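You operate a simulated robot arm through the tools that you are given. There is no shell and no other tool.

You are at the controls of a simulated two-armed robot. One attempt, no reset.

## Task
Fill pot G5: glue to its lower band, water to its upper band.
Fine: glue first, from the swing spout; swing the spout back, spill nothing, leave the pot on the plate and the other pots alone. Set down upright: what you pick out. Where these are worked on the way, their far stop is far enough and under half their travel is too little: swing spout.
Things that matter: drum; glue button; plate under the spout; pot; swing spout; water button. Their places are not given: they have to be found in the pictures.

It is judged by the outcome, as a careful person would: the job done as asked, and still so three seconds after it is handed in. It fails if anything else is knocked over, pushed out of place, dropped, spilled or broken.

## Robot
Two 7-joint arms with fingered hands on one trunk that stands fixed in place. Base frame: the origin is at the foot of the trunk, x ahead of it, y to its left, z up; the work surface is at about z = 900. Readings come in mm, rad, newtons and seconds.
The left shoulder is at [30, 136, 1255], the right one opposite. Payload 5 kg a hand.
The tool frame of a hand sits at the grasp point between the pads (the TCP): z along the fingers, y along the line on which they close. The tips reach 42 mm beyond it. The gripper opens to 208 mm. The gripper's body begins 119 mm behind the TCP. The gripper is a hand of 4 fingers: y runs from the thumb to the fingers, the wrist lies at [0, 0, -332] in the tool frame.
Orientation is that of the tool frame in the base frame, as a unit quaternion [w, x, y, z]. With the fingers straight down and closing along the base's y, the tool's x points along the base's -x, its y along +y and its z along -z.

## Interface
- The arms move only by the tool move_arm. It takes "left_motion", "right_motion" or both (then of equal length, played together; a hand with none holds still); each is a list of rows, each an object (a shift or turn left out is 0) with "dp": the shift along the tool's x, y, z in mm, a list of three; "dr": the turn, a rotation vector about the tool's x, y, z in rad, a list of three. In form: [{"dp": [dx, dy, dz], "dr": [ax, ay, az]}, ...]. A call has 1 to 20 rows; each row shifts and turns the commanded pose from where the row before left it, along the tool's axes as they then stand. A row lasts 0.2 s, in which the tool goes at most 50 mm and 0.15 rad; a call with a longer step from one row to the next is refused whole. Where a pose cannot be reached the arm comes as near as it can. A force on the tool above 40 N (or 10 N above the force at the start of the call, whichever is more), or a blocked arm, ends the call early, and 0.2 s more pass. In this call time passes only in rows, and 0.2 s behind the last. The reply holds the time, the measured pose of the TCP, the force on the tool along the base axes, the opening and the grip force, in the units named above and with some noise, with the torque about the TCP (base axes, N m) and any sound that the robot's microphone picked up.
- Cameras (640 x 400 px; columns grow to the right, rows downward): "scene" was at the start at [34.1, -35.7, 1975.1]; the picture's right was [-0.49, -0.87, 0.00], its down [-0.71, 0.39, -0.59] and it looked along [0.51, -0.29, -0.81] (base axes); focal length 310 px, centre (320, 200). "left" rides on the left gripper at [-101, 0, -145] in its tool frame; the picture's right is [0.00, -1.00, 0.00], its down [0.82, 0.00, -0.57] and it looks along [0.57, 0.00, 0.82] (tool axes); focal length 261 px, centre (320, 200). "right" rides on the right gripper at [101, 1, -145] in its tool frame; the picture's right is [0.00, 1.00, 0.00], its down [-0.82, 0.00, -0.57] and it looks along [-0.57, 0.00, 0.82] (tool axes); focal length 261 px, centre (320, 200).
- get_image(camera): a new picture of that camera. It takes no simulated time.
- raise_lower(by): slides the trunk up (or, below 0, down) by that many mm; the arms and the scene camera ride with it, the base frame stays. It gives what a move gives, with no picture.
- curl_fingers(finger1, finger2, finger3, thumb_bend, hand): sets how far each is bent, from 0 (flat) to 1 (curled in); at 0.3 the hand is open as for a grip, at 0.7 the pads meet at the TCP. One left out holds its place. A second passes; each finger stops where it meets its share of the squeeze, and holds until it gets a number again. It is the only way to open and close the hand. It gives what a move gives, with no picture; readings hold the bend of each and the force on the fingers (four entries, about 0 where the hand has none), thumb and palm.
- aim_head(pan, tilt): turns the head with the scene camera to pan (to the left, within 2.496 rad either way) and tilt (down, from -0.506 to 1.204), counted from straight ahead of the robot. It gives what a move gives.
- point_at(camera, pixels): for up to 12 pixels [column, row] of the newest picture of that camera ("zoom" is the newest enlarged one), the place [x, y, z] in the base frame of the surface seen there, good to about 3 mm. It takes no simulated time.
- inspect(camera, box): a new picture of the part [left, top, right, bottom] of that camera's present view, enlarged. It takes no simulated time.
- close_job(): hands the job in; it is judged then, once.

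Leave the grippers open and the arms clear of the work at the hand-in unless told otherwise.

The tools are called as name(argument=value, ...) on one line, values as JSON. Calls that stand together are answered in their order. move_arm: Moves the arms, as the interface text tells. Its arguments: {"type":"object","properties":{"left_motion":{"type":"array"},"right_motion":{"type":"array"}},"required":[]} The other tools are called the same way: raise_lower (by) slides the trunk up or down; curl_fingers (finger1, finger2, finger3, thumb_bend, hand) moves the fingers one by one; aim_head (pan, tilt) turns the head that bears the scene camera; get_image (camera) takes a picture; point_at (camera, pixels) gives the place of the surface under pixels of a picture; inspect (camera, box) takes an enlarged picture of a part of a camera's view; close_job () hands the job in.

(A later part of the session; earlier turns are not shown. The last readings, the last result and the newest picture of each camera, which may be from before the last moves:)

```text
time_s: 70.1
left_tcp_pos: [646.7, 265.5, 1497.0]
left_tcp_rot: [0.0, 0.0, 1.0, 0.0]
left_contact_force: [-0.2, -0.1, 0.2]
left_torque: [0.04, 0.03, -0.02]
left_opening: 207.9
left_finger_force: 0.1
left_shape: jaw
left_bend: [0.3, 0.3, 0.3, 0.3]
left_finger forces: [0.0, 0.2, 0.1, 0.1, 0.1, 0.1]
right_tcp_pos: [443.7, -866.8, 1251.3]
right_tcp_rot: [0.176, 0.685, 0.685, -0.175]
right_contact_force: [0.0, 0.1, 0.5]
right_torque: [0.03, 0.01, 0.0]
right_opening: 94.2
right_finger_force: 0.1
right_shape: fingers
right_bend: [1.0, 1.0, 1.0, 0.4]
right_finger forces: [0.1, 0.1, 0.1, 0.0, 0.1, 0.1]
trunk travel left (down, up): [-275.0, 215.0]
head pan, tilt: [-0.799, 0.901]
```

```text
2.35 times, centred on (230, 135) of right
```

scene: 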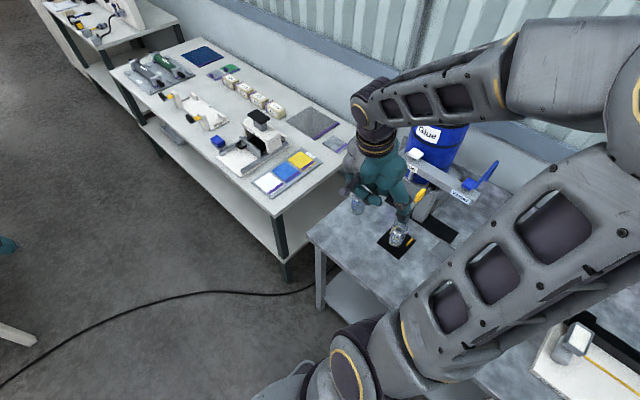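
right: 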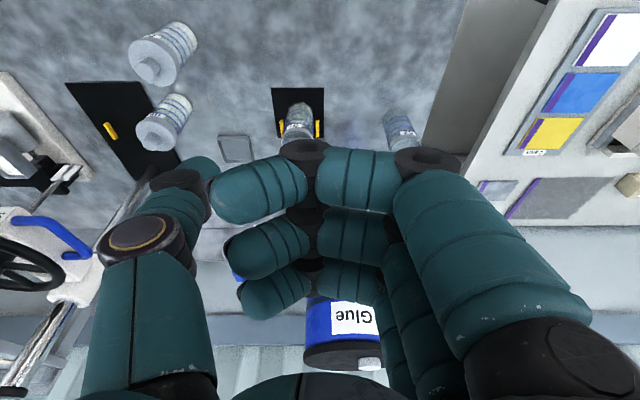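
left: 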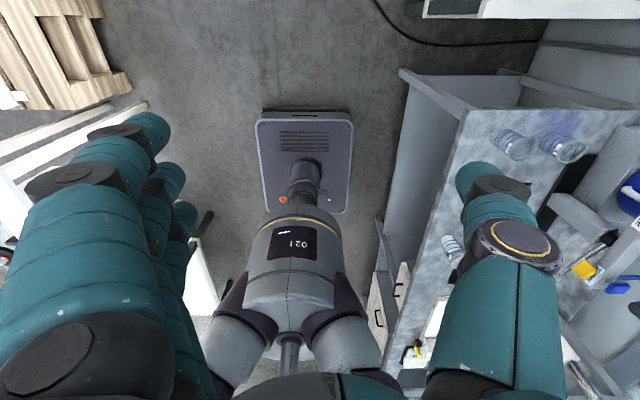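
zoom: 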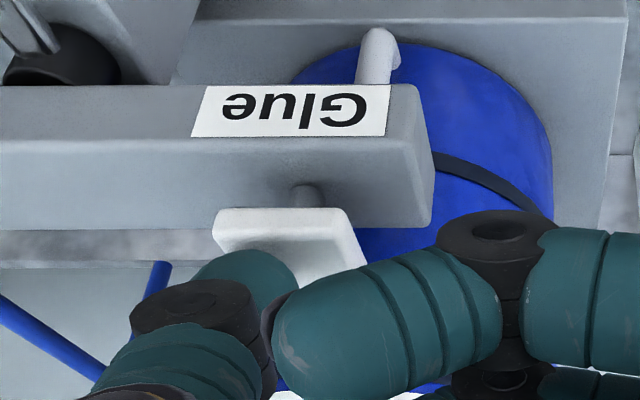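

Aligned again. Press, hold about 1.7 s, release, retreat and look.

move_arm(right_motion=[{"dp": [0.7, 0, 7.4]}, {"dp": [3.3, 0, 6.2]}, {"dp": [0, 0, 0]}, {"dp": [0, 0, 0]}, {"dp": [0, 0, 0]}, {"dp": [0, 0, 0]}, {"dp": [0, 0, 0]}, {"dp": [0, 0, 0]}, {"dp": [0, 0, 0]}, {"dp": [0, 0, 0]}, {"dp": [-5.7, 0, -10.5]}, {"dp": [15, -5, -32]}, {"dp": [28, -10, -31], "dr": [0, 0.07, 0]}, {"dp": [28, -10, -31], "dr": [0, 0.07, 0]}, {"dp": [28, -10, -31], "dr": [0, 0.07, 0]}, {"dp": [28, -10, -31], "dr": [0, 0.07, 0]}])

inspect(camera="right", box=[190, 0, 290, 110])

point_at(camera="zoom", pixels=[[310, 180], [300, 175], [320, 190], [295, 170], [325, 200], [330, 110], [340, 130], [300, 200]])

```text
time_s: 73.5
left_tcp_pos: [644.5, 266.8, 1496.3]
left_tcp_rot: [0.0, 0.001, 1.0, 0.0]
left_contact_force: [-0.1, 0.6, 0.8]
left_torque: [-0.06, -0.15, 0.0]
left_opening: 207.6
left_finger_force: 0.1
left_shape: jaw
left_bend: [0.3, 0.3, 0.3, 0.3]
left_finger forces: [0.0, 0.0, 0.0, 0.0, 0.0, 0.0]
right_tcp_pos: [397.3, -688.2, 1344.2]
right_tcp_rot: [0.079, 0.703, 0.702, -0.077]
right_contact_force: [0.0, 0.2, 0.4]
right_torque: [-0.05, -0.1, 0.03]
right_opening: 94.3
right_finger_force: 0.1
right_shape: fingers
right_bend: [1.0, 1.0, 1.0, 0.4]
right_finger forces: [0.0, 0.1, 0.0, 0.1, 0.1, 0.0]
trunk travel left (down, up): [-275.0, 215.0]
head pan, tilt: [-0.799, 0.901]
heard: click
```

```text
3.64 times, centred on (240, 55) of right
```

zoom: 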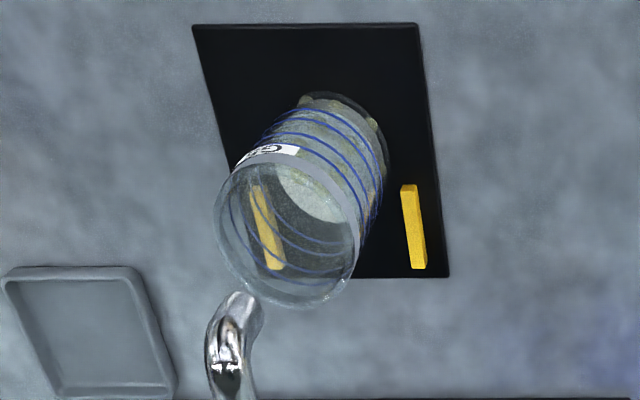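

```text
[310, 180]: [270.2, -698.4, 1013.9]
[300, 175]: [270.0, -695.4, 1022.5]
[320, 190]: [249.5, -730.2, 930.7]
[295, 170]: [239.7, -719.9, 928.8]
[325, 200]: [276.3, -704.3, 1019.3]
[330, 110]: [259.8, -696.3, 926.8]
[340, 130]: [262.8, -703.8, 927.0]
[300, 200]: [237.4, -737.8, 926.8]
```

The level is now z≈927.5, so about 10 mm per 1.7 s of pressing (≈6 mm/s). The target is the middle of the lower band, z≈951. I'll go back and press about 2.5 s more, then measure again.

move_arm(right_motion=[{"dr": [0, -0.07, 0]}, {"dp": [-28, 10, 31], "dr": [0, -0.07, 0]}, {"dp": [-28, 10, 31], "dr": [0, -0.07, 0]}, {"dp": [-28, 10, 31], "dr": [0, -0.07, 0]}, {"dp": [-28, 10, 31]}, {"dp": [-13, 5, 28]}])

inspect(camera="right", box=[130, 50, 330, 220])

```text
time_s: 74.9
left_tcp_pos: [644.9, 264.1, 1495.8]
left_tcp_rot: [0.0, 0.0, 1.0, 0.0]
left_contact_force: [0.5, -0.8, 0.0]
left_torque: [0.07, 0.03, 0.01]
left_opening: 207.8
left_finger_force: 0.0
left_shape: jaw
left_bend: [0.3, 0.3, 0.3, 0.3]
left_finger forces: [0.0, 0.1, 0.1, 0.0, 0.0, 0.0]
right_tcp_pos: [445.6, -865.3, 1251.9]
right_tcp_rot: [0.175, 0.686, 0.684, -0.175]
right_contact_force: [-0.2, -0.8, 0.0]
right_torque: [0.06, 0.02, -0.03]
right_opening: 94.1
right_finger_force: 0.1
right_shape: fingers
right_bend: [1.0, 1.0, 1.0, 0.4]
right_finger forces: [0.0, 0.0, 0.1, 0.1, 0.0, 0.0]
trunk travel left (down, up): [-275.0, 215.0]
head pan, tilt: [-0.799, 0.901]
```

```text
2.35 times, centred on (230, 135) of right
```

zoom: 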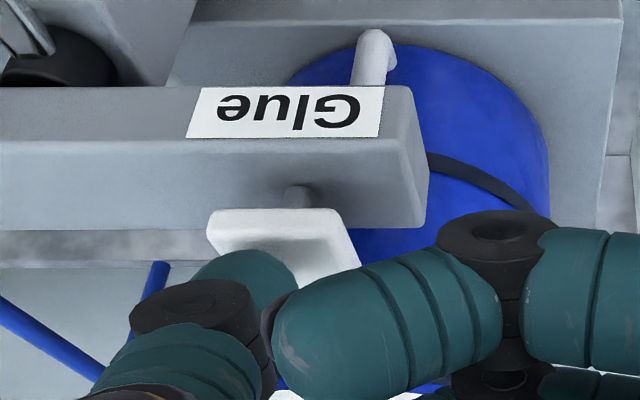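

Aligned (a small drift I'll correct). Press and hold about 2.5 s, release, retreat.

move_arm(right_motion=[{"dp": [-1.0, -2, 8.4]}, {"dp": [3.5, 0, 6.4]}, {"dp": [0, 0, 0]}, {"dp": [0, 0, 0]}, {"dp": [0, 0, 0]}, {"dp": [0, 0, 0]}, {"dp": [0, 0, 0]}, {"dp": [0, 0, 0]}, {"dp": [0, 0, 0]}, {"dp": [0, 0, 0]}, {"dp": [0, 0, 0]}, {"dp": [0, 0, 0]}, {"dp": [0, 0, 0]}, {"dp": [0, 0, 0]}, {"dp": [-5.7, 0, -10.5]}, {"dp": [15, -5, -32]}, {"dp": [28, -10, -31], "dr": [0, 0.07, 0]}, {"dp": [28, -10, -31], "dr": [0, 0.07, 0]}, {"dp": [28, -10, -31], "dr": [0, 0.07, 0]}, {"dp": [28, -10, -31], "dr": [0, 0.07, 0]}])

inspect(camera="right", box=[190, 0, 290, 110])

point_at(camera="zoom", pixels=[[290, 185], [300, 200], [310, 210], [320, 215], [295, 172], [325, 195], [280, 180], [335, 205], [300, 110], [330, 125], [310, 100], [360, 150]])

```text
time_s: 79.1
left_tcp_pos: [645.2, 268.2, 1494.8]
left_tcp_rot: [0.001, 0.0, 1.0, 0.0]
left_contact_force: [-0.6, 0.2, 0.5]
left_torque: [-0.08, -0.07, 0.03]
left_opening: 207.6
left_finger_force: 0.0
left_shape: jaw
left_bend: [0.3, 0.3, 0.3, 0.3]
left_finger forces: [0.0, 0.0, 0.1, 0.0, 0.1, 0.0]
right_tcp_pos: [397.7, -687.2, 1342.1]
right_tcp_rot: [0.078, 0.704, 0.702, -0.076]
right_contact_force: [-0.5, 0.9, 0.1]
right_torque: [-0.02, -0.08, 0.05]
right_opening: 94.3
right_finger_force: 0.0
right_shape: fingers
right_bend: [1.0, 1.0, 1.0, 0.4]
right_finger forces: [0.0, 0.0, 0.1, 0.0, 0.1, 0.1]
trunk travel left (down, up): [-275.0, 215.0]
head pan, tilt: [-0.799, 0.901]
heard: click
```

```text
3.64 times, centred on (240, 55) of right
```

zoom: 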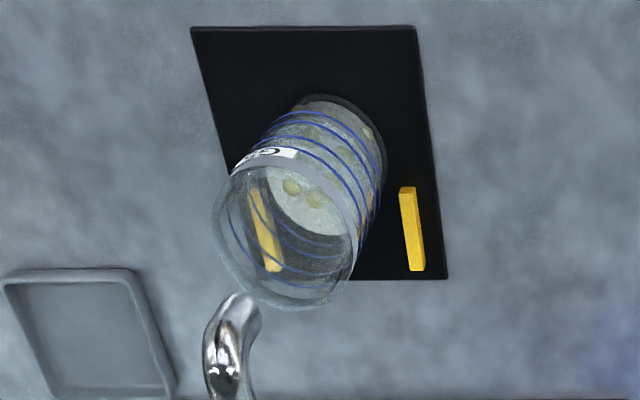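

```text
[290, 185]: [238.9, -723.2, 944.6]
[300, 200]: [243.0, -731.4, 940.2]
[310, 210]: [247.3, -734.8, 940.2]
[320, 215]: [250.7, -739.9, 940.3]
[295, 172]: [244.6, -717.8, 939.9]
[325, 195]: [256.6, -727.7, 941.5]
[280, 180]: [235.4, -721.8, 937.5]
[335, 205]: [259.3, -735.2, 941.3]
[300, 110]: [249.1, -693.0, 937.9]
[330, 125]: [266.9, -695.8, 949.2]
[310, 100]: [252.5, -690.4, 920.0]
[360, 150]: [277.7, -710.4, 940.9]
```

The glue level is now z≈940.4, just under the lowest ring (~943.5). The lower band spans about 943.5–957.5. I need about +10 mm for its middle, so a press of about 1.9 s. Back to the button.

move_arm(right_motion=[{"dr": [0, -0.07, 0]}, {"dp": [-28, 10, 31], "dr": [0, -0.07, 0]}, {"dp": [-28, 10, 31], "dr": [0, -0.07, 0]}, {"dp": [-28, 10, 31], "dr": [0, -0.07, 0]}, {"dp": [-28, 10, 31]}, {"dp": [-16, 3, 28]}])

inspect(camera="right", box=[130, 50, 330, 220])

```text
time_s: 80.5
left_tcp_pos: [646.3, 264.5, 1495.2]
left_tcp_rot: [0.001, -0.001, 1.0, 0.0]
left_contact_force: [0.2, 0.0, -0.6]
left_torque: [0.08, 0.01, -0.03]
left_opening: 207.7
left_finger_force: 0.1
left_shape: jaw
left_bend: [0.3, 0.3, 0.3, 0.3]
left_finger forces: [0.0, 0.0, 0.1, 0.0, 0.1, 0.0]
right_tcp_pos: [441.7, -868.3, 1253.2]
right_tcp_rot: [0.174, 0.686, 0.684, -0.175]
right_contact_force: [1.8, -1.0, 0.3]
right_torque: [0.02, 0.06, -0.04]
right_opening: 94.1
right_finger_force: 0.2
right_shape: fingers
right_bend: [1.0, 1.0, 1.0, 0.4]
right_finger forces: [0.0, 0.1, 0.0, 0.0, 0.1, 0.0]
trunk travel left (down, up): [-275.0, 215.0]
head pan, tilt: [-0.799, 0.901]
```

```text
2.35 times, centred on (230, 135) of right
```

zoom: 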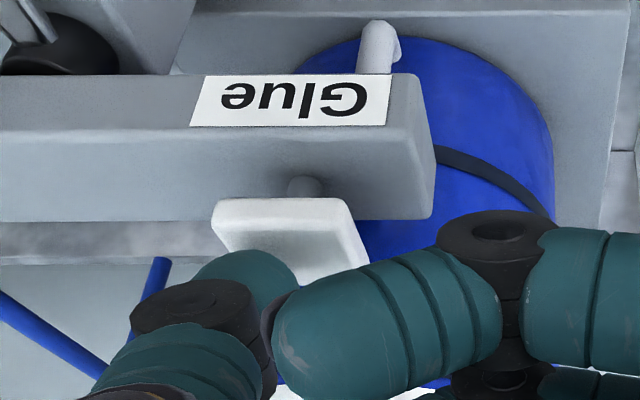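

Aligned. Press, hold 1.8 s, release, retreat.

move_arm(right_motion=[{"dp": [1.6, 1, 8.2]}, {"dp": [3.6, 0, 6.6]}, {"dp": [0, 0, 0]}, {"dp": [0, 0, 0]}, {"dp": [0, 0, 0]}, {"dp": [0, 0, 0]}, {"dp": [0, 0, 0]}, {"dp": [0, 0, 0]}, {"dp": [0, 0, 0]}, {"dp": [0, 0, 0]}, {"dp": [0, 0, 0]}, {"dp": [-5.7, 0, -10.5]}, {"dp": [15, -5, -32]}, {"dp": [28, -10, -31], "dr": [0, 0.07, 0]}, {"dp": [28, -10, -31], "dr": [0, 0.07, 0]}, {"dp": [28, -10, -31], "dr": [0, 0.07, 0]}, {"dp": [28, -10, -31], "dr": [0, 0.07, 0]}])

inspect(camera="right", box=[190, 0, 290, 110])

point_at(camera="zoom", pixels=[[290, 185], [300, 200], [310, 210], [320, 215], [295, 190], [325, 205], [280, 190], [335, 215], [270, 200], [330, 225], [300, 215], [285, 205]])

```text
time_s: 84.1
left_tcp_pos: [643.6, 267.2, 1496.1]
left_tcp_rot: [0.001, 0.001, 1.0, 0.0]
left_contact_force: [0.0, 0.2, -0.2]
left_torque: [-0.1, -0.07, 0.01]
left_opening: 207.6
left_finger_force: 0.1
left_shape: jaw
left_bend: [0.3, 0.3, 0.3, 0.3]
left_finger forces: [0.1, 0.1, 0.0, 0.0, 0.0, 0.0]
right_tcp_pos: [394.5, -690.9, 1340.4]
right_tcp_rot: [0.079, 0.703, 0.702, -0.076]
right_contact_force: [-0.7, 0.3, 1.0]
right_torque: [-0.08, -0.08, -0.01]
right_opening: 94.1
right_finger_force: 0.0
right_shape: fingers
right_bend: [1.0, 1.0, 1.0, 0.4]
right_finger forces: [0.0, 0.0, 0.0, 0.0, 0.0, 0.1]
trunk travel left (down, up): [-275.0, 215.0]
head pan, tilt: [-0.799, 0.901]
heard: click
```

```text
3.64 times, centred on (240, 55) of right
```

zoom: 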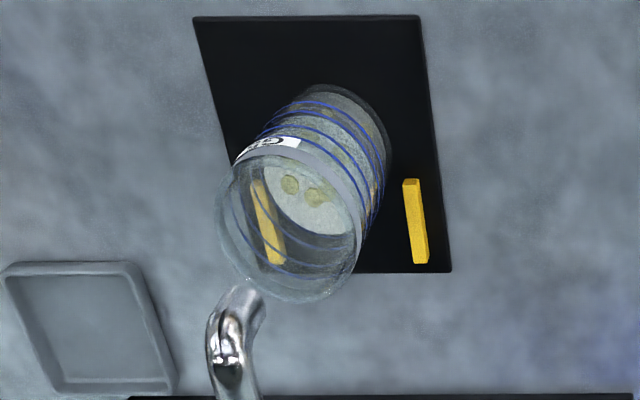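

```text
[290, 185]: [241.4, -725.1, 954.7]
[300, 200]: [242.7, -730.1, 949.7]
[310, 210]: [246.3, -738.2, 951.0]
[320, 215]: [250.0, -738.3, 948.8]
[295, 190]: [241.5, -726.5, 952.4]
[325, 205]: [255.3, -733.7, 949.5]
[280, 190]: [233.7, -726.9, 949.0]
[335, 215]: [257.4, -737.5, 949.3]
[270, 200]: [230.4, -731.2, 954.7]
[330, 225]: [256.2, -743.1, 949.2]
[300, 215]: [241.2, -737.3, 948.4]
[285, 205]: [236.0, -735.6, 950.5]
```

The level reads z≈949.5, near the middle of the lower band. I'll move back and check against the rings by eye.

move_arm(right_motion=[{"dp": [25, -25, 0]}, {"dp": [30, -30, 0]}, {"dp": [30, -30, 0]}, {"dp": [30, -20, 0]}, {"dp": [20, 0, 0]}])

inspect(camera="right", box=[270, 85, 330, 145])

inspect(camera="scene", box=[390, 220, 410, 250])

```text
time_s: 85.3
left_tcp_pos: [647.6, 266.8, 1494.4]
left_tcp_rot: [-0.001, 0.0, 1.0, 0.001]
left_contact_force: [0.4, -0.4, 0.4]
left_torque: [-0.01, 0.08, 0.01]
left_opening: 208.0
left_finger_force: 0.1
left_shape: jaw
left_bend: [0.3, 0.3, 0.3, 0.3]
left_finger forces: [0.1, 0.1, 0.1, 0.0, 0.1, 0.0]
right_tcp_pos: [291.7, -561.7, 1312.8]
right_tcp_rot: [0.078, 0.703, 0.702, -0.078]
right_contact_force: [0.5, 0.4, -0.6]
right_torque: [0.03, 0.05, -0.05]
right_opening: 94.2
right_finger_force: 0.0
right_shape: fingers
right_bend: [1.0, 1.0, 1.0, 0.4]
right_finger forces: [0.0, 0.0, 0.0, 0.0, 0.0, 0.0]
trunk travel left (down, up): [-275.0, 215.0]
head pan, tilt: [-0.799, 0.901]
```

```text
6.67 times, centred on (300, 115) of right
```

zoom: 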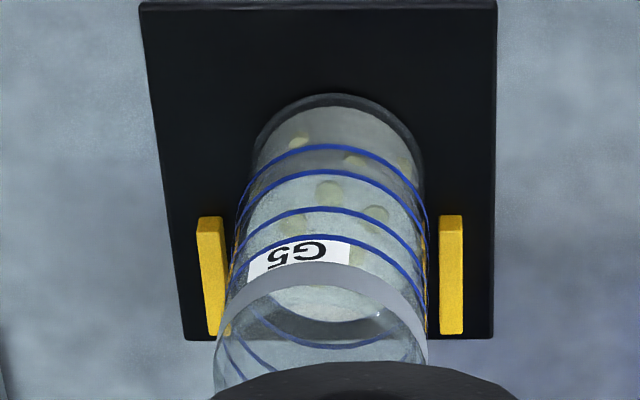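

```text
13.33 times, centred on (400, 235) of scene
```

zoom: 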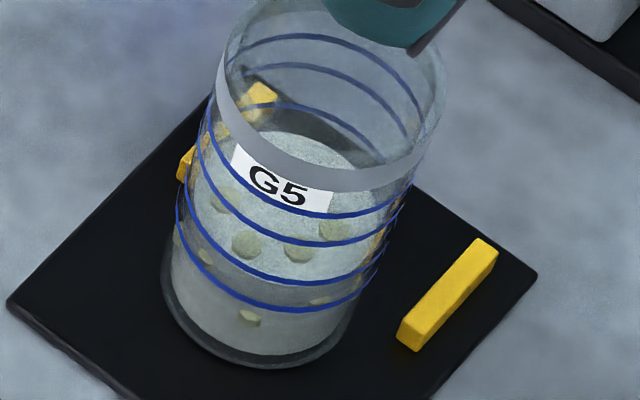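

The surface edge shows between the two lowest rings. I'll zoom more to confirm.

inspect(camera="right", box=[285, 95, 315, 125])

point_at(camera="zoom", pixels=[[390, 185], [380, 245], [350, 215], [420, 205], [330, 260], [440, 260], [380, 300], [370, 340]])

inspect(camera="scene", box=[392, 230, 406, 244])

```text
13.33 times, centred on (300, 110) of right
```

zoom: 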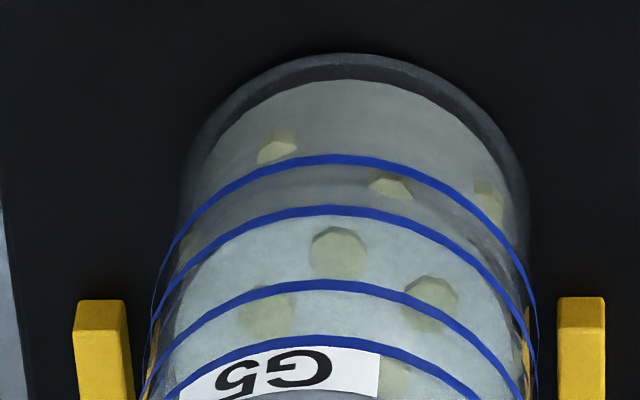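

```text
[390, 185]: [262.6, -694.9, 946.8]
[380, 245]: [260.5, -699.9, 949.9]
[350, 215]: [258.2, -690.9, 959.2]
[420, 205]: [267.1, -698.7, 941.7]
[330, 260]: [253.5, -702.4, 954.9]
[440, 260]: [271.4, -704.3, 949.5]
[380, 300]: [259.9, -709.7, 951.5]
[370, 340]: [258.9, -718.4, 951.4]
```

```text
16.00 times, centred on (399, 237) of scene
```

zoom: 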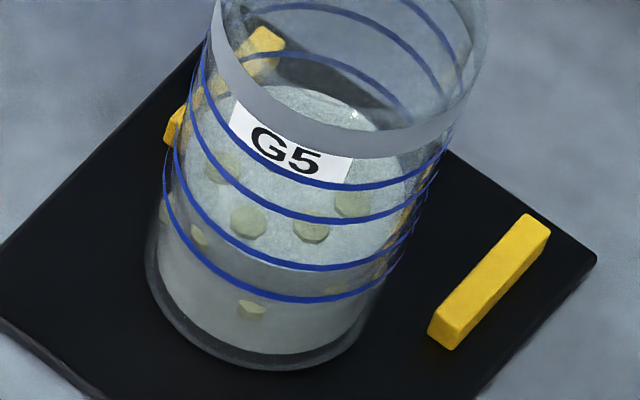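

The glue level (about 950.5) is clearly between the two lowest rings, so the glue is done. Next is water: the only outlet is the spout, fed by the blue pipe at the "Water" end. I'll move the hand to above the water button at (149,-892,1201), staying high, with the thumb about 30 mm above it.

move_arm(right_motion=[{"dp": [-20, -14, 0]}, {"dp": [-30, -20, 0]}, {"dp": [-30, -20, 0]}, {"dp": [-30, 0, 0]}, {"dp": [-25, 0, 0]}, {"dr": [0, -0.07, 0]}, {"dp": [-28, 0, 31], "dr": [0, -0.07, 0]}, {"dp": [-28, 0, 31], "dr": [0, -0.07, 0]}, {"dp": [-28, 0, 31], "dr": [0, -0.07, 0]}, {"dp": [-28, 0, 31]}])

get_image(camera="right")

get_image(camera="scene")

```text
time_s: 87.5
left_tcp_pos: [646.4, 262.3, 1496.3]
left_tcp_rot: [-0.001, 0.001, 1.0, 0.002]
left_contact_force: [0.7, -1.7, -0.4]
left_torque: [0.31, 0.13, 0.0]
left_opening: 208.0
left_finger_force: 0.0
left_shape: jaw
left_bend: [0.3, 0.3, 0.3, 0.3]
left_finger forces: [0.1, 0.0, 0.0, 0.0, 0.0, 0.1]
right_tcp_pos: [239.6, -848.1, 1267.1]
right_tcp_rot: [0.175, 0.685, 0.686, -0.175]
right_contact_force: [0.6, -1.6, -0.4]
right_torque: [0.15, 0.04, -0.06]
right_opening: 94.1
right_finger_force: 0.0
right_shape: fingers
right_bend: [1.0, 1.0, 1.0, 0.4]
right_finger forces: [0.0, 0.1, 0.1, 0.0, 0.1, 0.1]
trunk travel left (down, up): [-275.0, 215.0]
head pan, tilt: [-0.799, 0.901]
```

```text
taken
```

right: 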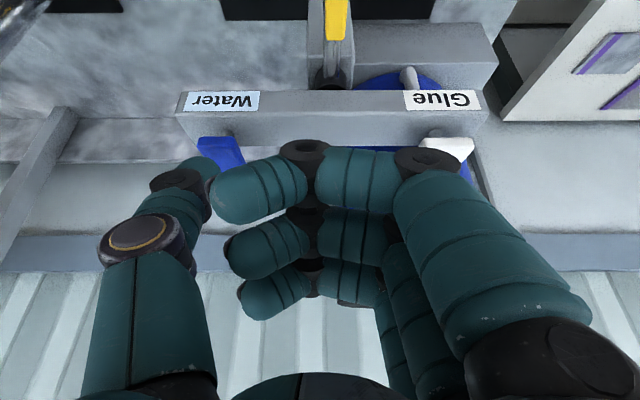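

```text
taken
```

scene: 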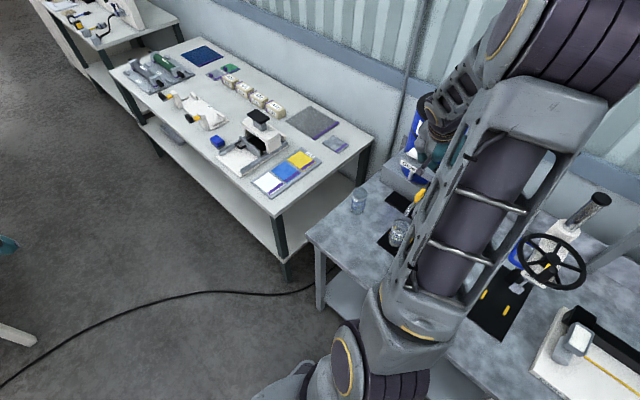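

The water button is at (218,150) and the head camera can see the pot (398,235) in this pose, which is useful. I'll measure the thumb and button.

point_at(camera="right", pixels=[[200, 140], [232, 140], [205, 150], [238, 155], [220, 148], [200, 162], [210, 168], [192, 165], [445, 145], [430, 165], [260, 215], [340, 330]])

inspect(camera="right", box=[130, 80, 330, 220])

inspect(camera="scene", box=[380, 215, 420, 255])

```text
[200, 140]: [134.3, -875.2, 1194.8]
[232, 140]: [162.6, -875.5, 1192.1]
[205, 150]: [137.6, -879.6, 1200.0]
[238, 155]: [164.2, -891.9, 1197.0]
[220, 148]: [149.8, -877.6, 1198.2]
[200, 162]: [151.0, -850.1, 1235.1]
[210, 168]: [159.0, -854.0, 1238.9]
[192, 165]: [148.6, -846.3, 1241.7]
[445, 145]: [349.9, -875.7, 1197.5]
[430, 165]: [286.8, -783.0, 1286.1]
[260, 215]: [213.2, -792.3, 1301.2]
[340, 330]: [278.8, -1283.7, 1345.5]
```

```text
2.86 times, centred on (230, 150) of right
```

zoom: 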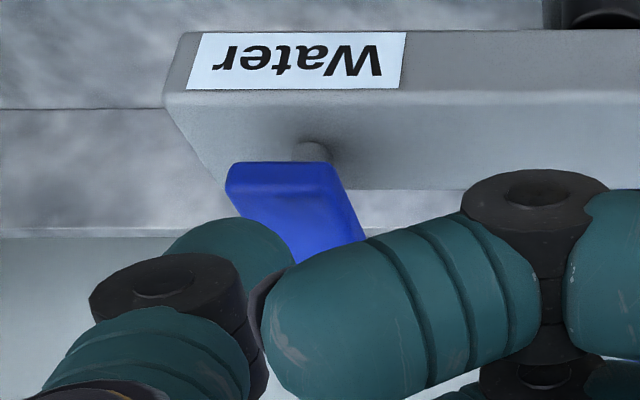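

```text
10.00 times, centred on (400, 235) of scene
```

zoom: 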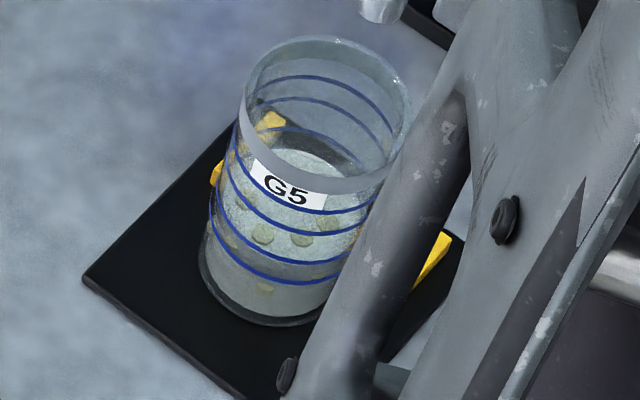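

The thumb is about 24 mm short in y. I'll move it over the button centre, stopping about 7 mm above contact.

move_arm(right_motion=[{"dp": [-10, -2.3, 5.5]}, {"dp": [-4.4, -2.3, 18]}])

inspect(camera="right", box=[130, 60, 330, 220])

inspect(camera="scene", box=[380, 205, 420, 255])

```text
time_s: 88.1
left_tcp_pos: [646.6, 264.4, 1494.0]
left_tcp_rot: [0.0, 0.0, 1.0, 0.002]
left_contact_force: [0.1, -0.9, 0.3]
left_torque: [0.13, 0.06, 0.0]
left_opening: 207.9
left_finger_force: 0.0
left_shape: jaw
left_bend: [0.3, 0.3, 0.3, 0.3]
left_finger forces: [0.0, 0.1, 0.0, 0.0, 0.0, 0.0]
right_tcp_pos: [234.2, -869.3, 1256.4]
right_tcp_rot: [0.176, 0.685, 0.685, -0.174]
right_contact_force: [0.8, -0.4, -0.6]
right_torque: [0.06, 0.04, -0.06]
right_opening: 94.3
right_finger_force: 0.1
right_shape: fingers
right_bend: [1.0, 1.0, 1.0, 0.4]
right_finger forces: [0.0, 0.0, 0.0, 0.1, 0.0, 0.0]
trunk travel left (down, up): [-275.0, 215.0]
head pan, tilt: [-0.799, 0.901]
```

```text
2.50 times, centred on (230, 140) of right
```

zoom: 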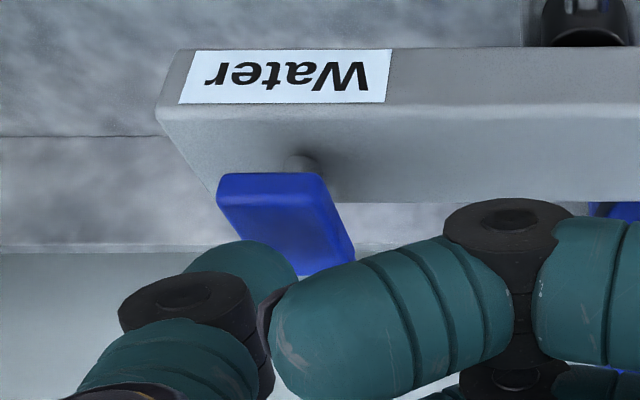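

```text
8.00 times, centred on (400, 230) of scene
```

zoom: 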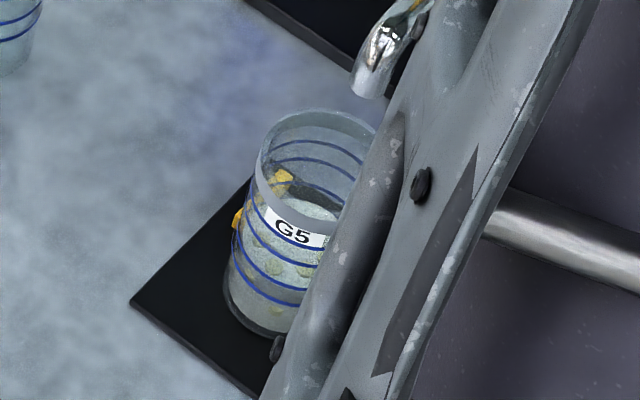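

The thumb is over the blue button. I'll press it and end the call while it's held, so I can see at once where the water comes out, then release.

move_arm(right_motion=[{"dp": [3.5, 0, 9.7]}, {"dp": [3.8, 0, 7.0]}])

inspect(camera="scene", box=[370, 175, 430, 255])

get_image(camera="right")

```text
time_s: 88.7
left_tcp_pos: [645.3, 266.5, 1494.6]
left_tcp_rot: [0.001, 0.0, 1.0, 0.0]
left_contact_force: [0.5, 0.8, -0.1]
left_torque: [-0.06, -0.02, -0.01]
left_opening: 208.1
left_finger_force: 0.0
left_shape: jaw
left_bend: [0.3, 0.3, 0.3, 0.3]
left_finger forces: [0.0, 0.1, 0.0, 0.0, 0.1, 0.0]
right_tcp_pos: [233.9, -869.9, 1241.1]
right_tcp_rot: [0.176, 0.686, 0.684, -0.174]
right_contact_force: [0.6, -1.8, 3.6]
right_torque: [-0.11, 0.19, 0.18]
right_opening: 94.4
right_finger_force: 1.7
right_shape: fingers
right_bend: [1.0, 1.0, 1.0, 0.4]
right_finger forces: [0.0, 0.0, 0.0, 0.1, 2.4, 0.0]
trunk travel left (down, up): [-275.0, 215.0]
head pan, tilt: [-0.799, 0.901]
```

```text
5.00 times, centred on (400, 215) of scene
```

zoom: 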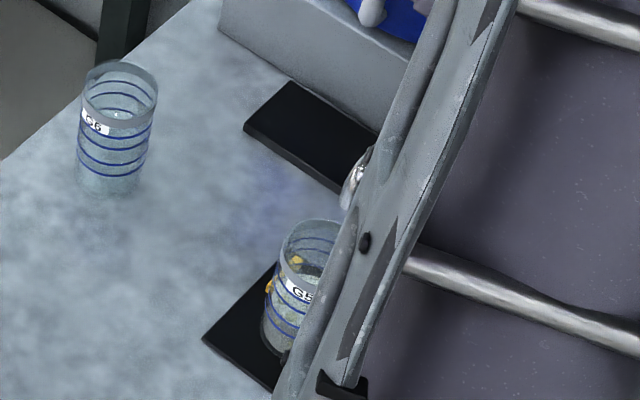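

```text
taken
```

right: 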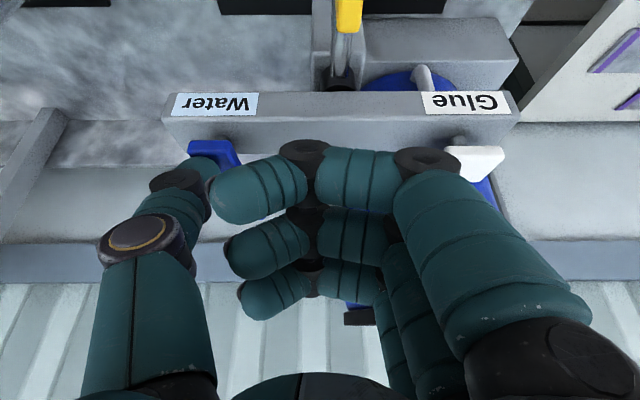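

Contact at 3.6 N but no click yet. I'll press 3 mm deeper and look right away.

move_arm(right_motion=[{"dp": [1.5, 0, 2.7]}])

inspect(camera="scene", box=[370, 175, 430, 255])

```text
time_s: 89.1
left_tcp_pos: [646.6, 266.0, 1495.0]
left_tcp_rot: [0.0, 0.001, 1.0, 0.0]
left_contact_force: [0.4, -0.5, 0.5]
left_torque: [0.05, 0.04, -0.01]
left_opening: 207.7
left_finger_force: 0.1
left_shape: jaw
left_bend: [0.3, 0.3, 0.3, 0.3]
left_finger forces: [0.0, 0.0, 0.0, 0.0, 0.0, 0.0]
right_tcp_pos: [233.5, -869.2, 1235.7]
right_tcp_rot: [0.175, 0.685, 0.685, -0.175]
right_contact_force: [-0.1, 0.0, 3.7]
right_torque: [-0.07, 0.33, -0.03]
right_opening: 94.2
right_finger_force: 1.9
right_shape: fingers
right_bend: [1.0, 1.0, 1.0, 0.4]
right_finger forces: [0.0, 0.0, 0.0, 0.0, 3.8, 0.0]
trunk travel left (down, up): [-275.0, 215.0]
head pan, tilt: [-0.799, 0.901]
heard: click
```

```text
5.00 times, centred on (400, 215) of scene
```

zoom: 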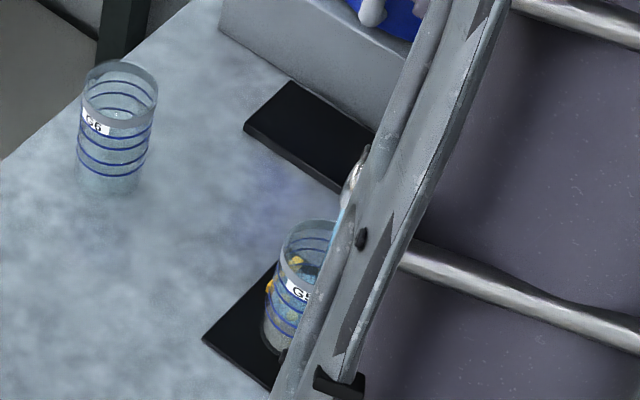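

It clicked, and a bluish stream runs from the spout tip into the pot, so the water does come from the spout. I'll check the level without letting time pass.

inspect(camera="scene", box=[388, 212, 412, 252])

point_at(camera="zoom", pixels=[[300, 180], [310, 170], [320, 160], [290, 200], [270, 220], [250, 240], [300, 240], [240, 200]])

```text
10.00 times, centred on (400, 232) of scene
```

zoom: 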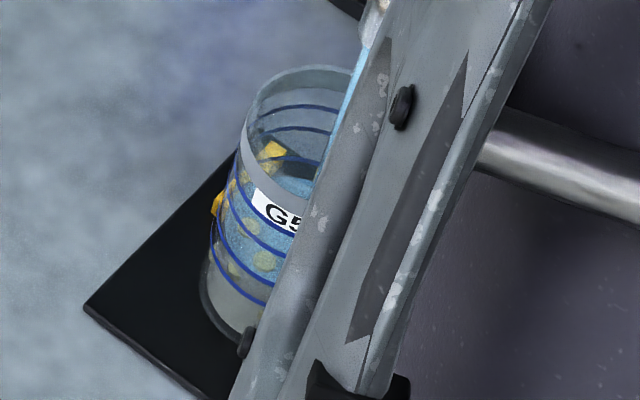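

```text
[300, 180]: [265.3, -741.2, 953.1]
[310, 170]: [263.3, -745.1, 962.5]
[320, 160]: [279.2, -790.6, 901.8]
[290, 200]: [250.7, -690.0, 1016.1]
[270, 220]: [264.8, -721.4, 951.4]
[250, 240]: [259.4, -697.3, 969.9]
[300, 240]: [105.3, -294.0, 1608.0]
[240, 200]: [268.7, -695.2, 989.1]
```

The water surface (blue) is now at z≈953. The target is the middle of the upper band, z≈987 (rings at about 979 and 996). I'll hold for 0.8 s and measure the rate.

move_arm(right_motion=[{"dp": [0, 0, 0]}, {"dp": [0, 0, 0]}, {"dp": [0, 0, 0]}])

inspect(camera="scene", box=[388, 212, 412, 252])

point_at(camera="zoom", pixels=[[300, 180], [305, 175], [295, 185], [285, 180], [275, 220], [290, 175], [310, 180], [250, 240], [240, 220], [300, 190]])

```text
time_s: 89.9
left_tcp_pos: [646.4, 266.8, 1494.8]
left_tcp_rot: [0.0, 0.001, 1.0, 0.0]
left_contact_force: [0.7, -0.2, 0.9]
left_torque: [0.01, 0.04, -0.01]
left_opening: 208.0
left_finger_force: 0.1
left_shape: jaw
left_bend: [0.3, 0.3, 0.3, 0.3]
left_finger forces: [0.0, 0.1, 0.1, 0.0, 0.0, 0.0]
right_tcp_pos: [232.0, -869.1, 1237.7]
right_tcp_rot: [0.176, 0.686, 0.684, -0.175]
right_contact_force: [-0.3, -0.1, 3.3]
right_torque: [-0.09, 0.31, 0.04]
right_opening: 94.2
right_finger_force: 1.8
right_shape: fingers
right_bend: [1.0, 1.0, 1.0, 0.4]
right_finger forces: [0.0, 0.1, 0.1, 0.0, 3.7, 0.0]
trunk travel left (down, up): [-275.0, 215.0]
head pan, tilt: [-0.799, 0.901]
```

```text
10.00 times, centred on (400, 232) of scene
```

zoom: 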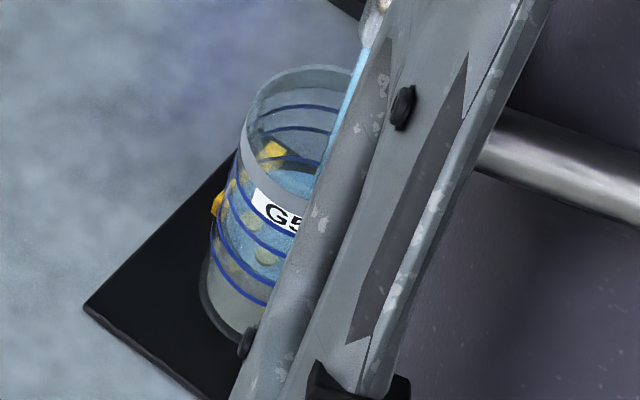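

```text
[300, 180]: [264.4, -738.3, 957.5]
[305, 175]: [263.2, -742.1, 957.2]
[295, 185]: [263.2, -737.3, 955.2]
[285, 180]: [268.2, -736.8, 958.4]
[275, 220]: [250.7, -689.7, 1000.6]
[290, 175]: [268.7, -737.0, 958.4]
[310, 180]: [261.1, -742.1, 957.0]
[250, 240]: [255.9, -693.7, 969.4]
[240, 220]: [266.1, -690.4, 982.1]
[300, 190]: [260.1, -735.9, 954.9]
```

The level is at about 957, so about 5.4 mm/s. It needs roughly 30 mm more (about 5.6 s). I'll hold 3.2 s, then measure.

move_arm(right_motion=[{"dp": [0, 0, 0]}, {"dp": [0, 0, 0]}, {"dp": [0, 0, 0]}, {"dp": [0, 0, 0]}, {"dp": [0, 0, 0]}, {"dp": [0, 0, 0]}, {"dp": [0, 0, 0]}, {"dp": [0, 0, 0]}, {"dp": [0, 0, 0]}, {"dp": [0, 0, 0]}, {"dp": [0, 0, 0]}, {"dp": [0, 0, 0]}, {"dp": [0, 0, 0]}, {"dp": [0, 0, 0]}, {"dp": [0, 0, 0]}])

inspect(camera="scene", box=[388, 212, 412, 252])

point_at(camera="zoom", pixels=[[300, 160], [305, 165], [295, 165], [285, 160], [275, 150], [290, 145], [310, 150], [300, 170], [290, 175], [280, 165]])

```text
time_s: 93.1
left_tcp_pos: [645.6, 266.4, 1494.6]
left_tcp_rot: [0.0, 0.0, 1.0, 0.0]
left_contact_force: [-0.2, -1.3, 0.5]
left_torque: [-0.05, -0.02, 0.03]
left_opening: 207.7
left_finger_force: 0.0
left_shape: jaw
left_bend: [0.3, 0.3, 0.3, 0.3]
left_finger forces: [0.0, 0.1, 0.1, 0.0, 0.1, 0.1]
right_tcp_pos: [232.1, -869.8, 1237.1]
right_tcp_rot: [0.175, 0.686, 0.684, -0.175]
right_contact_force: [0.1, -0.5, 2.7]
right_torque: [-0.08, 0.32, 0.09]
right_opening: 94.1
right_finger_force: 2.1
right_shape: fingers
right_bend: [1.0, 1.0, 1.0, 0.4]
right_finger forces: [0.0, 0.0, 0.0, 0.0, 3.6, 0.1]
trunk travel left (down, up): [-275.0, 215.0]
head pan, tilt: [-0.799, 0.901]
```

```text
10.00 times, centred on (400, 232) of scene
```

zoom: 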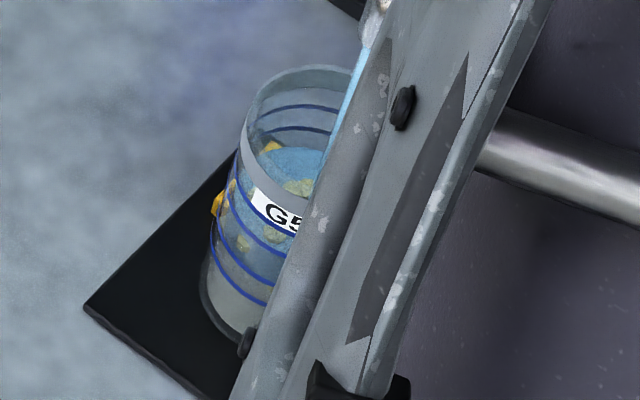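

```text
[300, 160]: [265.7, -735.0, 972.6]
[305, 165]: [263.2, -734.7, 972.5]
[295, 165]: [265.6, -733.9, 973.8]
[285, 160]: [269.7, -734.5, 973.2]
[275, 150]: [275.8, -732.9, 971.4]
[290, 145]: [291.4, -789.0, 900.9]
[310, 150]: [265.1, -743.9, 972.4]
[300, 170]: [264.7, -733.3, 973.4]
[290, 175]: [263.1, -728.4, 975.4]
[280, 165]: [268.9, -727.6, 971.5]
```

The level is at about 972.8 (≈4.9 mm/s). I'll hold 2.6 s more, then release and lift off in the same call. That should give about 986, the middle of the upper band.

move_arm(right_motion=[{"dp": [0, 0, 0]}, {"dp": [0, 0, 0]}, {"dp": [0, 0, 0]}, {"dp": [0, 0, 0]}, {"dp": [0, 0, 0]}, {"dp": [0, 0, 0]}, {"dp": [0, 0, 0]}, {"dp": [0, 0, 0]}, {"dp": [0, 0, 0]}, {"dp": [0, 0, 0]}, {"dp": [0, 0, 0]}, {"dp": [0, 0, 0]}, {"dp": [0, 0, 0]}, {"dp": [-7.2, 0, -13.2]}, {"dp": [-12, 0, -22]}])

inspect(camera="scene", box=[388, 212, 412, 252])

point_at(camera="zoom", pixels=[[300, 145], [305, 150], [295, 155], [285, 145], [275, 140], [290, 135], [310, 140], [300, 165], [290, 160], [280, 150]])

```text
time_s: 96.3
left_tcp_pos: [644.7, 267.2, 1494.7]
left_tcp_rot: [0.0, 0.0, 1.0, 0.001]
left_contact_force: [-0.6, 0.3, -0.6]
left_torque: [-0.05, -0.08, -0.01]
left_opening: 207.9
left_finger_force: 0.0
left_shape: jaw
left_bend: [0.3, 0.3, 0.3, 0.3]
left_finger forces: [0.1, 0.1, 0.0, 0.1, 0.0, 0.0]
right_tcp_pos: [230.5, -865.8, 1278.0]
right_tcp_rot: [0.176, 0.686, 0.684, -0.175]
right_contact_force: [1.1, 0.3, 0.6]
right_torque: [-0.06, -0.03, 0.07]
right_opening: 94.2
right_finger_force: 0.1
right_shape: fingers
right_bend: [1.0, 1.0, 1.0, 0.4]
right_finger forces: [0.1, 0.0, 0.0, 0.1, 0.0, 0.0]
trunk travel left (down, up): [-275.0, 215.0]
head pan, tilt: [-0.799, 0.901]
```

```text
10.00 times, centred on (400, 232) of scene
```

zoom: 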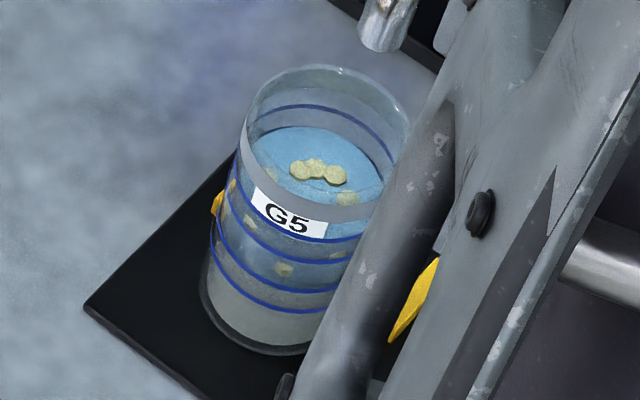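

```text
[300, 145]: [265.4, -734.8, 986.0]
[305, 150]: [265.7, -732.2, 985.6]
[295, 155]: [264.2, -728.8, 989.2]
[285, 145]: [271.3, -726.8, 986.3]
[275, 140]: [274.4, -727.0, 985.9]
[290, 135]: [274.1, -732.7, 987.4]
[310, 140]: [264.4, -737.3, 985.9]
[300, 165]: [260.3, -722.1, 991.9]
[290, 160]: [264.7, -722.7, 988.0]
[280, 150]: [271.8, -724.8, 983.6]
```

The level is at about 986, between ring 3 (979) and ring 4 (996); the water has stopped and nothing spilled. Now I'll swing the spout back. First I'll retreat up and back, straighten the hand, and turn it -45° as before.

move_arm(right_motion=[{"dp": [15, 0, -32]}, {"dp": [28, 0, -25], "dr": [0, 0.1, 0]}, {"dp": [28, 0, -25], "dr": [0, 0.1, 0]}, {"dp": [28, 0, -25], "dr": [0, 0.1, 0]}, {"dp": [28, 0, -25], "dr": [0, 0.1, 0]}, {"dp": [28, 0, -15], "dr": [0, 0.1, 0]}, {"dr": [0, 0, -0.131]}, {"dr": [0, 0, -0.131]}, {"dr": [0, 0, -0.131]}, {"dr": [0, 0, -0.131]}, {"dr": [0, 0, -0.131]}, {"dr": [0, 0, -0.131]}])

curl_fingers(hand="right", finger1=0.3, finger2=0.3, finger3=0.3, thumb_bend=0.4)

get_image(camera="right")

get_image(camera="scene")

```text
time_s: 98.9
left_tcp_pos: [646.1, 265.0, 1495.6]
left_tcp_rot: [0.0, 0.0, 1.0, -0.001]
left_contact_force: [0.1, -0.2, -0.3]
left_torque: [0.02, -0.01, 0.02]
left_opening: 207.8
left_finger_force: 0.0
left_shape: jaw
left_bend: [0.3, 0.3, 0.3, 0.3]
left_finger forces: [0.0, 0.1, 0.0, 0.1, 0.0, 0.0]
right_tcp_pos: [232.1, -673.6, 1364.1]
right_tcp_rot: [0.0, 0.382, 0.924, -0.001]
right_contact_force: [0.2, 0.3, 0.7]
right_torque: [-0.03, -0.03, -0.01]
right_opening: 94.3
right_finger_force: 0.1
right_shape: fingers
right_bend: [1.0, 1.0, 1.0, 0.4]
right_finger forces: [0.0, 0.0, 0.0, 0.1, 0.0, 0.0]
trunk travel left (down, up): [-275.0, 215.0]
head pan, tilt: [-0.799, 0.901]
```

```text
time_s: 99.9
left_tcp_pos: [645.3, 265.4, 1494.2]
left_tcp_rot: [0.0, 0.0, 1.0, 0.0]
left_contact_force: [-0.4, 0.1, 0.1]
left_torque: [0.02, 0.0, -0.01]
left_opening: 208.0
left_finger_force: 0.1
left_shape: jaw
left_bend: [0.3, 0.3, 0.3, 0.3]
left_finger forces: [0.0, 0.0, 0.0, 0.0, 0.0, 0.0]
right_tcp_pos: [232.4, -671.1, 1365.5]
right_tcp_rot: [0.001, 0.383, 0.924, 0.0]
right_contact_force: [0.0, 0.0, -0.8]
right_torque: [-0.02, 0.0, 0.0]
right_opening: 198.3
right_finger_force: 0.0
right_shape: fingers
right_bend: [0.3, 0.3, 0.3, 0.4]
right_finger forces: [0.1, 0.0, 0.0, 0.0, 0.0, 0.0]
trunk travel left (down, up): [-275.0, 215.0]
head pan, tilt: [-0.799, 0.901]
```

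```text
taken
```

right: 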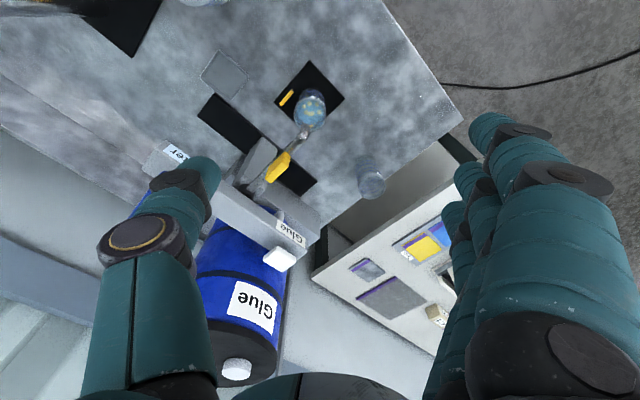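

```text
taken
```

scene: 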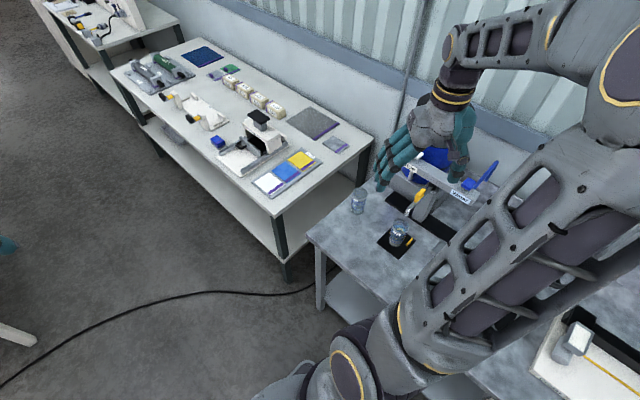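

A good moment to check the pot and plate closely for level and spills.

inspect(camera="scene", box=[385, 212, 415, 252])

inspect(camera="right", box=[270, 60, 350, 150])

```text
10.00 times, centred on (400, 232) of scene
```

zoom: 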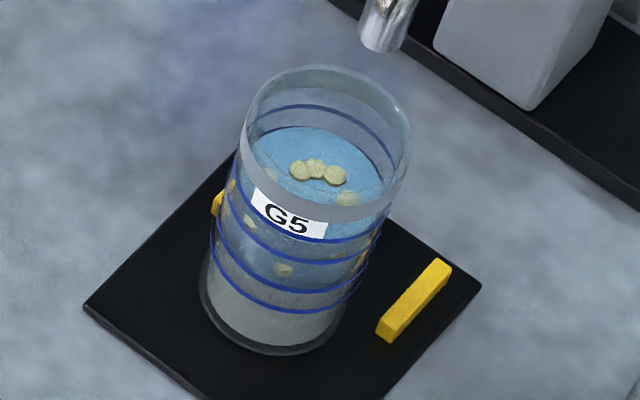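

```text
4.44 times, centred on (310, 105) of right
```

zoom: 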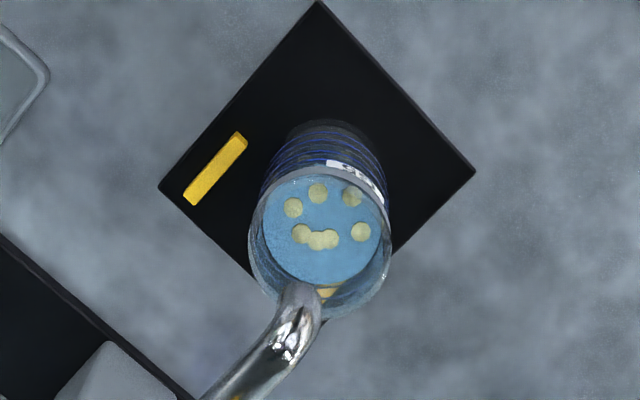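

Glue below and water above, no drops on the plate. Now I'll position the thumb on the +x side of the spout arm: over to about (287,-743), then straight down to the spout's height.

move_arm(right_motion=[{"dp": [-22.4, 18.9, 0]}, {"dp": [-22.4, 18.9, 0]}, {"dp": [-22.4, 18.9, 0]}, {"dp": [-22.4, 18.9, 0]}, {"dp": [0, 0, 30]}, {"dp": [0, 0, 30]}, {"dp": [0, 0, 30]}, {"dp": [0, 0, 30]}])

get_image(camera="right")

```text
time_s: 101.7
left_tcp_pos: [645.7, 264.6, 1494.5]
left_tcp_rot: [0.0, 0.0, 1.0, 0.0]
left_contact_force: [0.2, 0.1, 0.3]
left_torque: [0.04, 0.03, -0.03]
left_opening: 207.9
left_finger_force: 0.0
left_shape: jaw
left_bend: [0.3, 0.3, 0.3, 0.3]
left_finger forces: [0.0, 0.1, 0.0, 0.0, 0.0, 0.1]
right_tcp_pos: [349.6, -682.9, 1244.0]
right_tcp_rot: [0.001, 0.383, 0.924, -0.001]
right_contact_force: [0.1, -0.6, -1.2]
right_torque: [0.06, 0.06, 0.02]
right_opening: 198.4
right_finger_force: 0.1
right_shape: fingers
right_bend: [0.3, 0.3, 0.3, 0.4]
right_finger forces: [0.1, 0.0, 0.0, 0.1, 0.0, 0.0]
trunk travel left (down, up): [-275.0, 215.0]
head pan, tilt: [-0.799, 0.901]
```

```text
taken
```

right: 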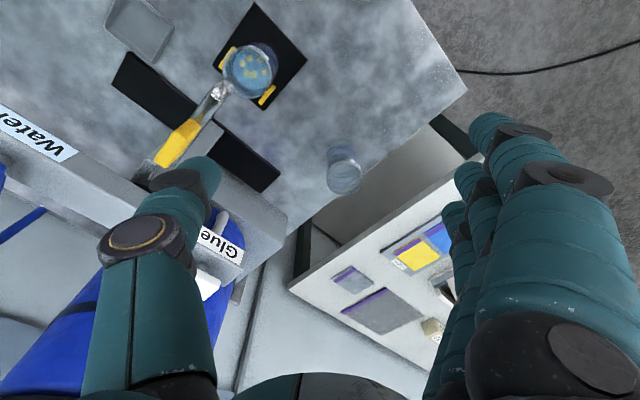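

The thumb is to the right of the spout arm, which is clear. I'll lower to the spout's height (TCP z≈1134).

move_arm(right_motion=[{"dp": [0, 0, 28]}, {"dp": [0, 0, 28]}, {"dp": [0, 0, 28]}, {"dp": [0, 0, 26]}])

inspect(camera="right", box=[120, 60, 340, 260])

```text
time_s: 102.7
left_tcp_pos: [645.7, 265.1, 1495.6]
left_tcp_rot: [0.0, 0.0, 1.0, 0.001]
left_contact_force: [0.3, -0.9, -0.5]
left_torque: [0.08, 0.08, -0.02]
left_opening: 207.9
left_finger_force: 0.0
left_shape: jaw
left_bend: [0.3, 0.3, 0.3, 0.3]
left_finger forces: [0.1, 0.0, 0.0, 0.1, 0.0, 0.0]
right_tcp_pos: [349.2, -684.4, 1134.5]
right_tcp_rot: [0.0, 0.383, 0.924, 0.0]
right_contact_force: [1.7, -0.7, -0.3]
right_torque: [0.01, 0.05, 0.0]
right_opening: 198.6
right_finger_force: 0.0
right_shape: fingers
right_bend: [0.3, 0.3, 0.3, 0.4]
right_finger forces: [0.1, 0.0, 0.1, 0.0, 0.0, 0.0]
trunk travel left (down, up): [-275.0, 215.0]
head pan, tilt: [-0.799, 0.901]
```

```text
2.00 times, centred on (230, 160) of right
```

zoom: 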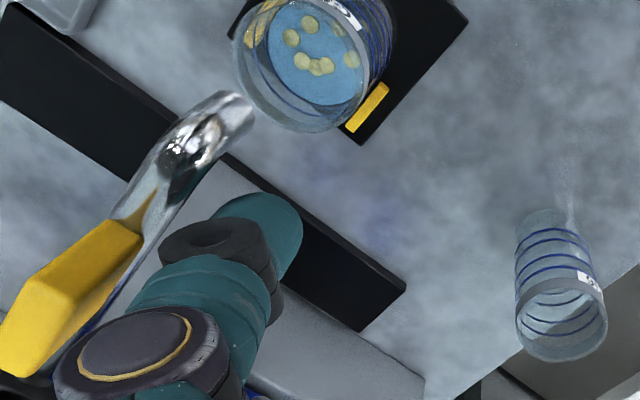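

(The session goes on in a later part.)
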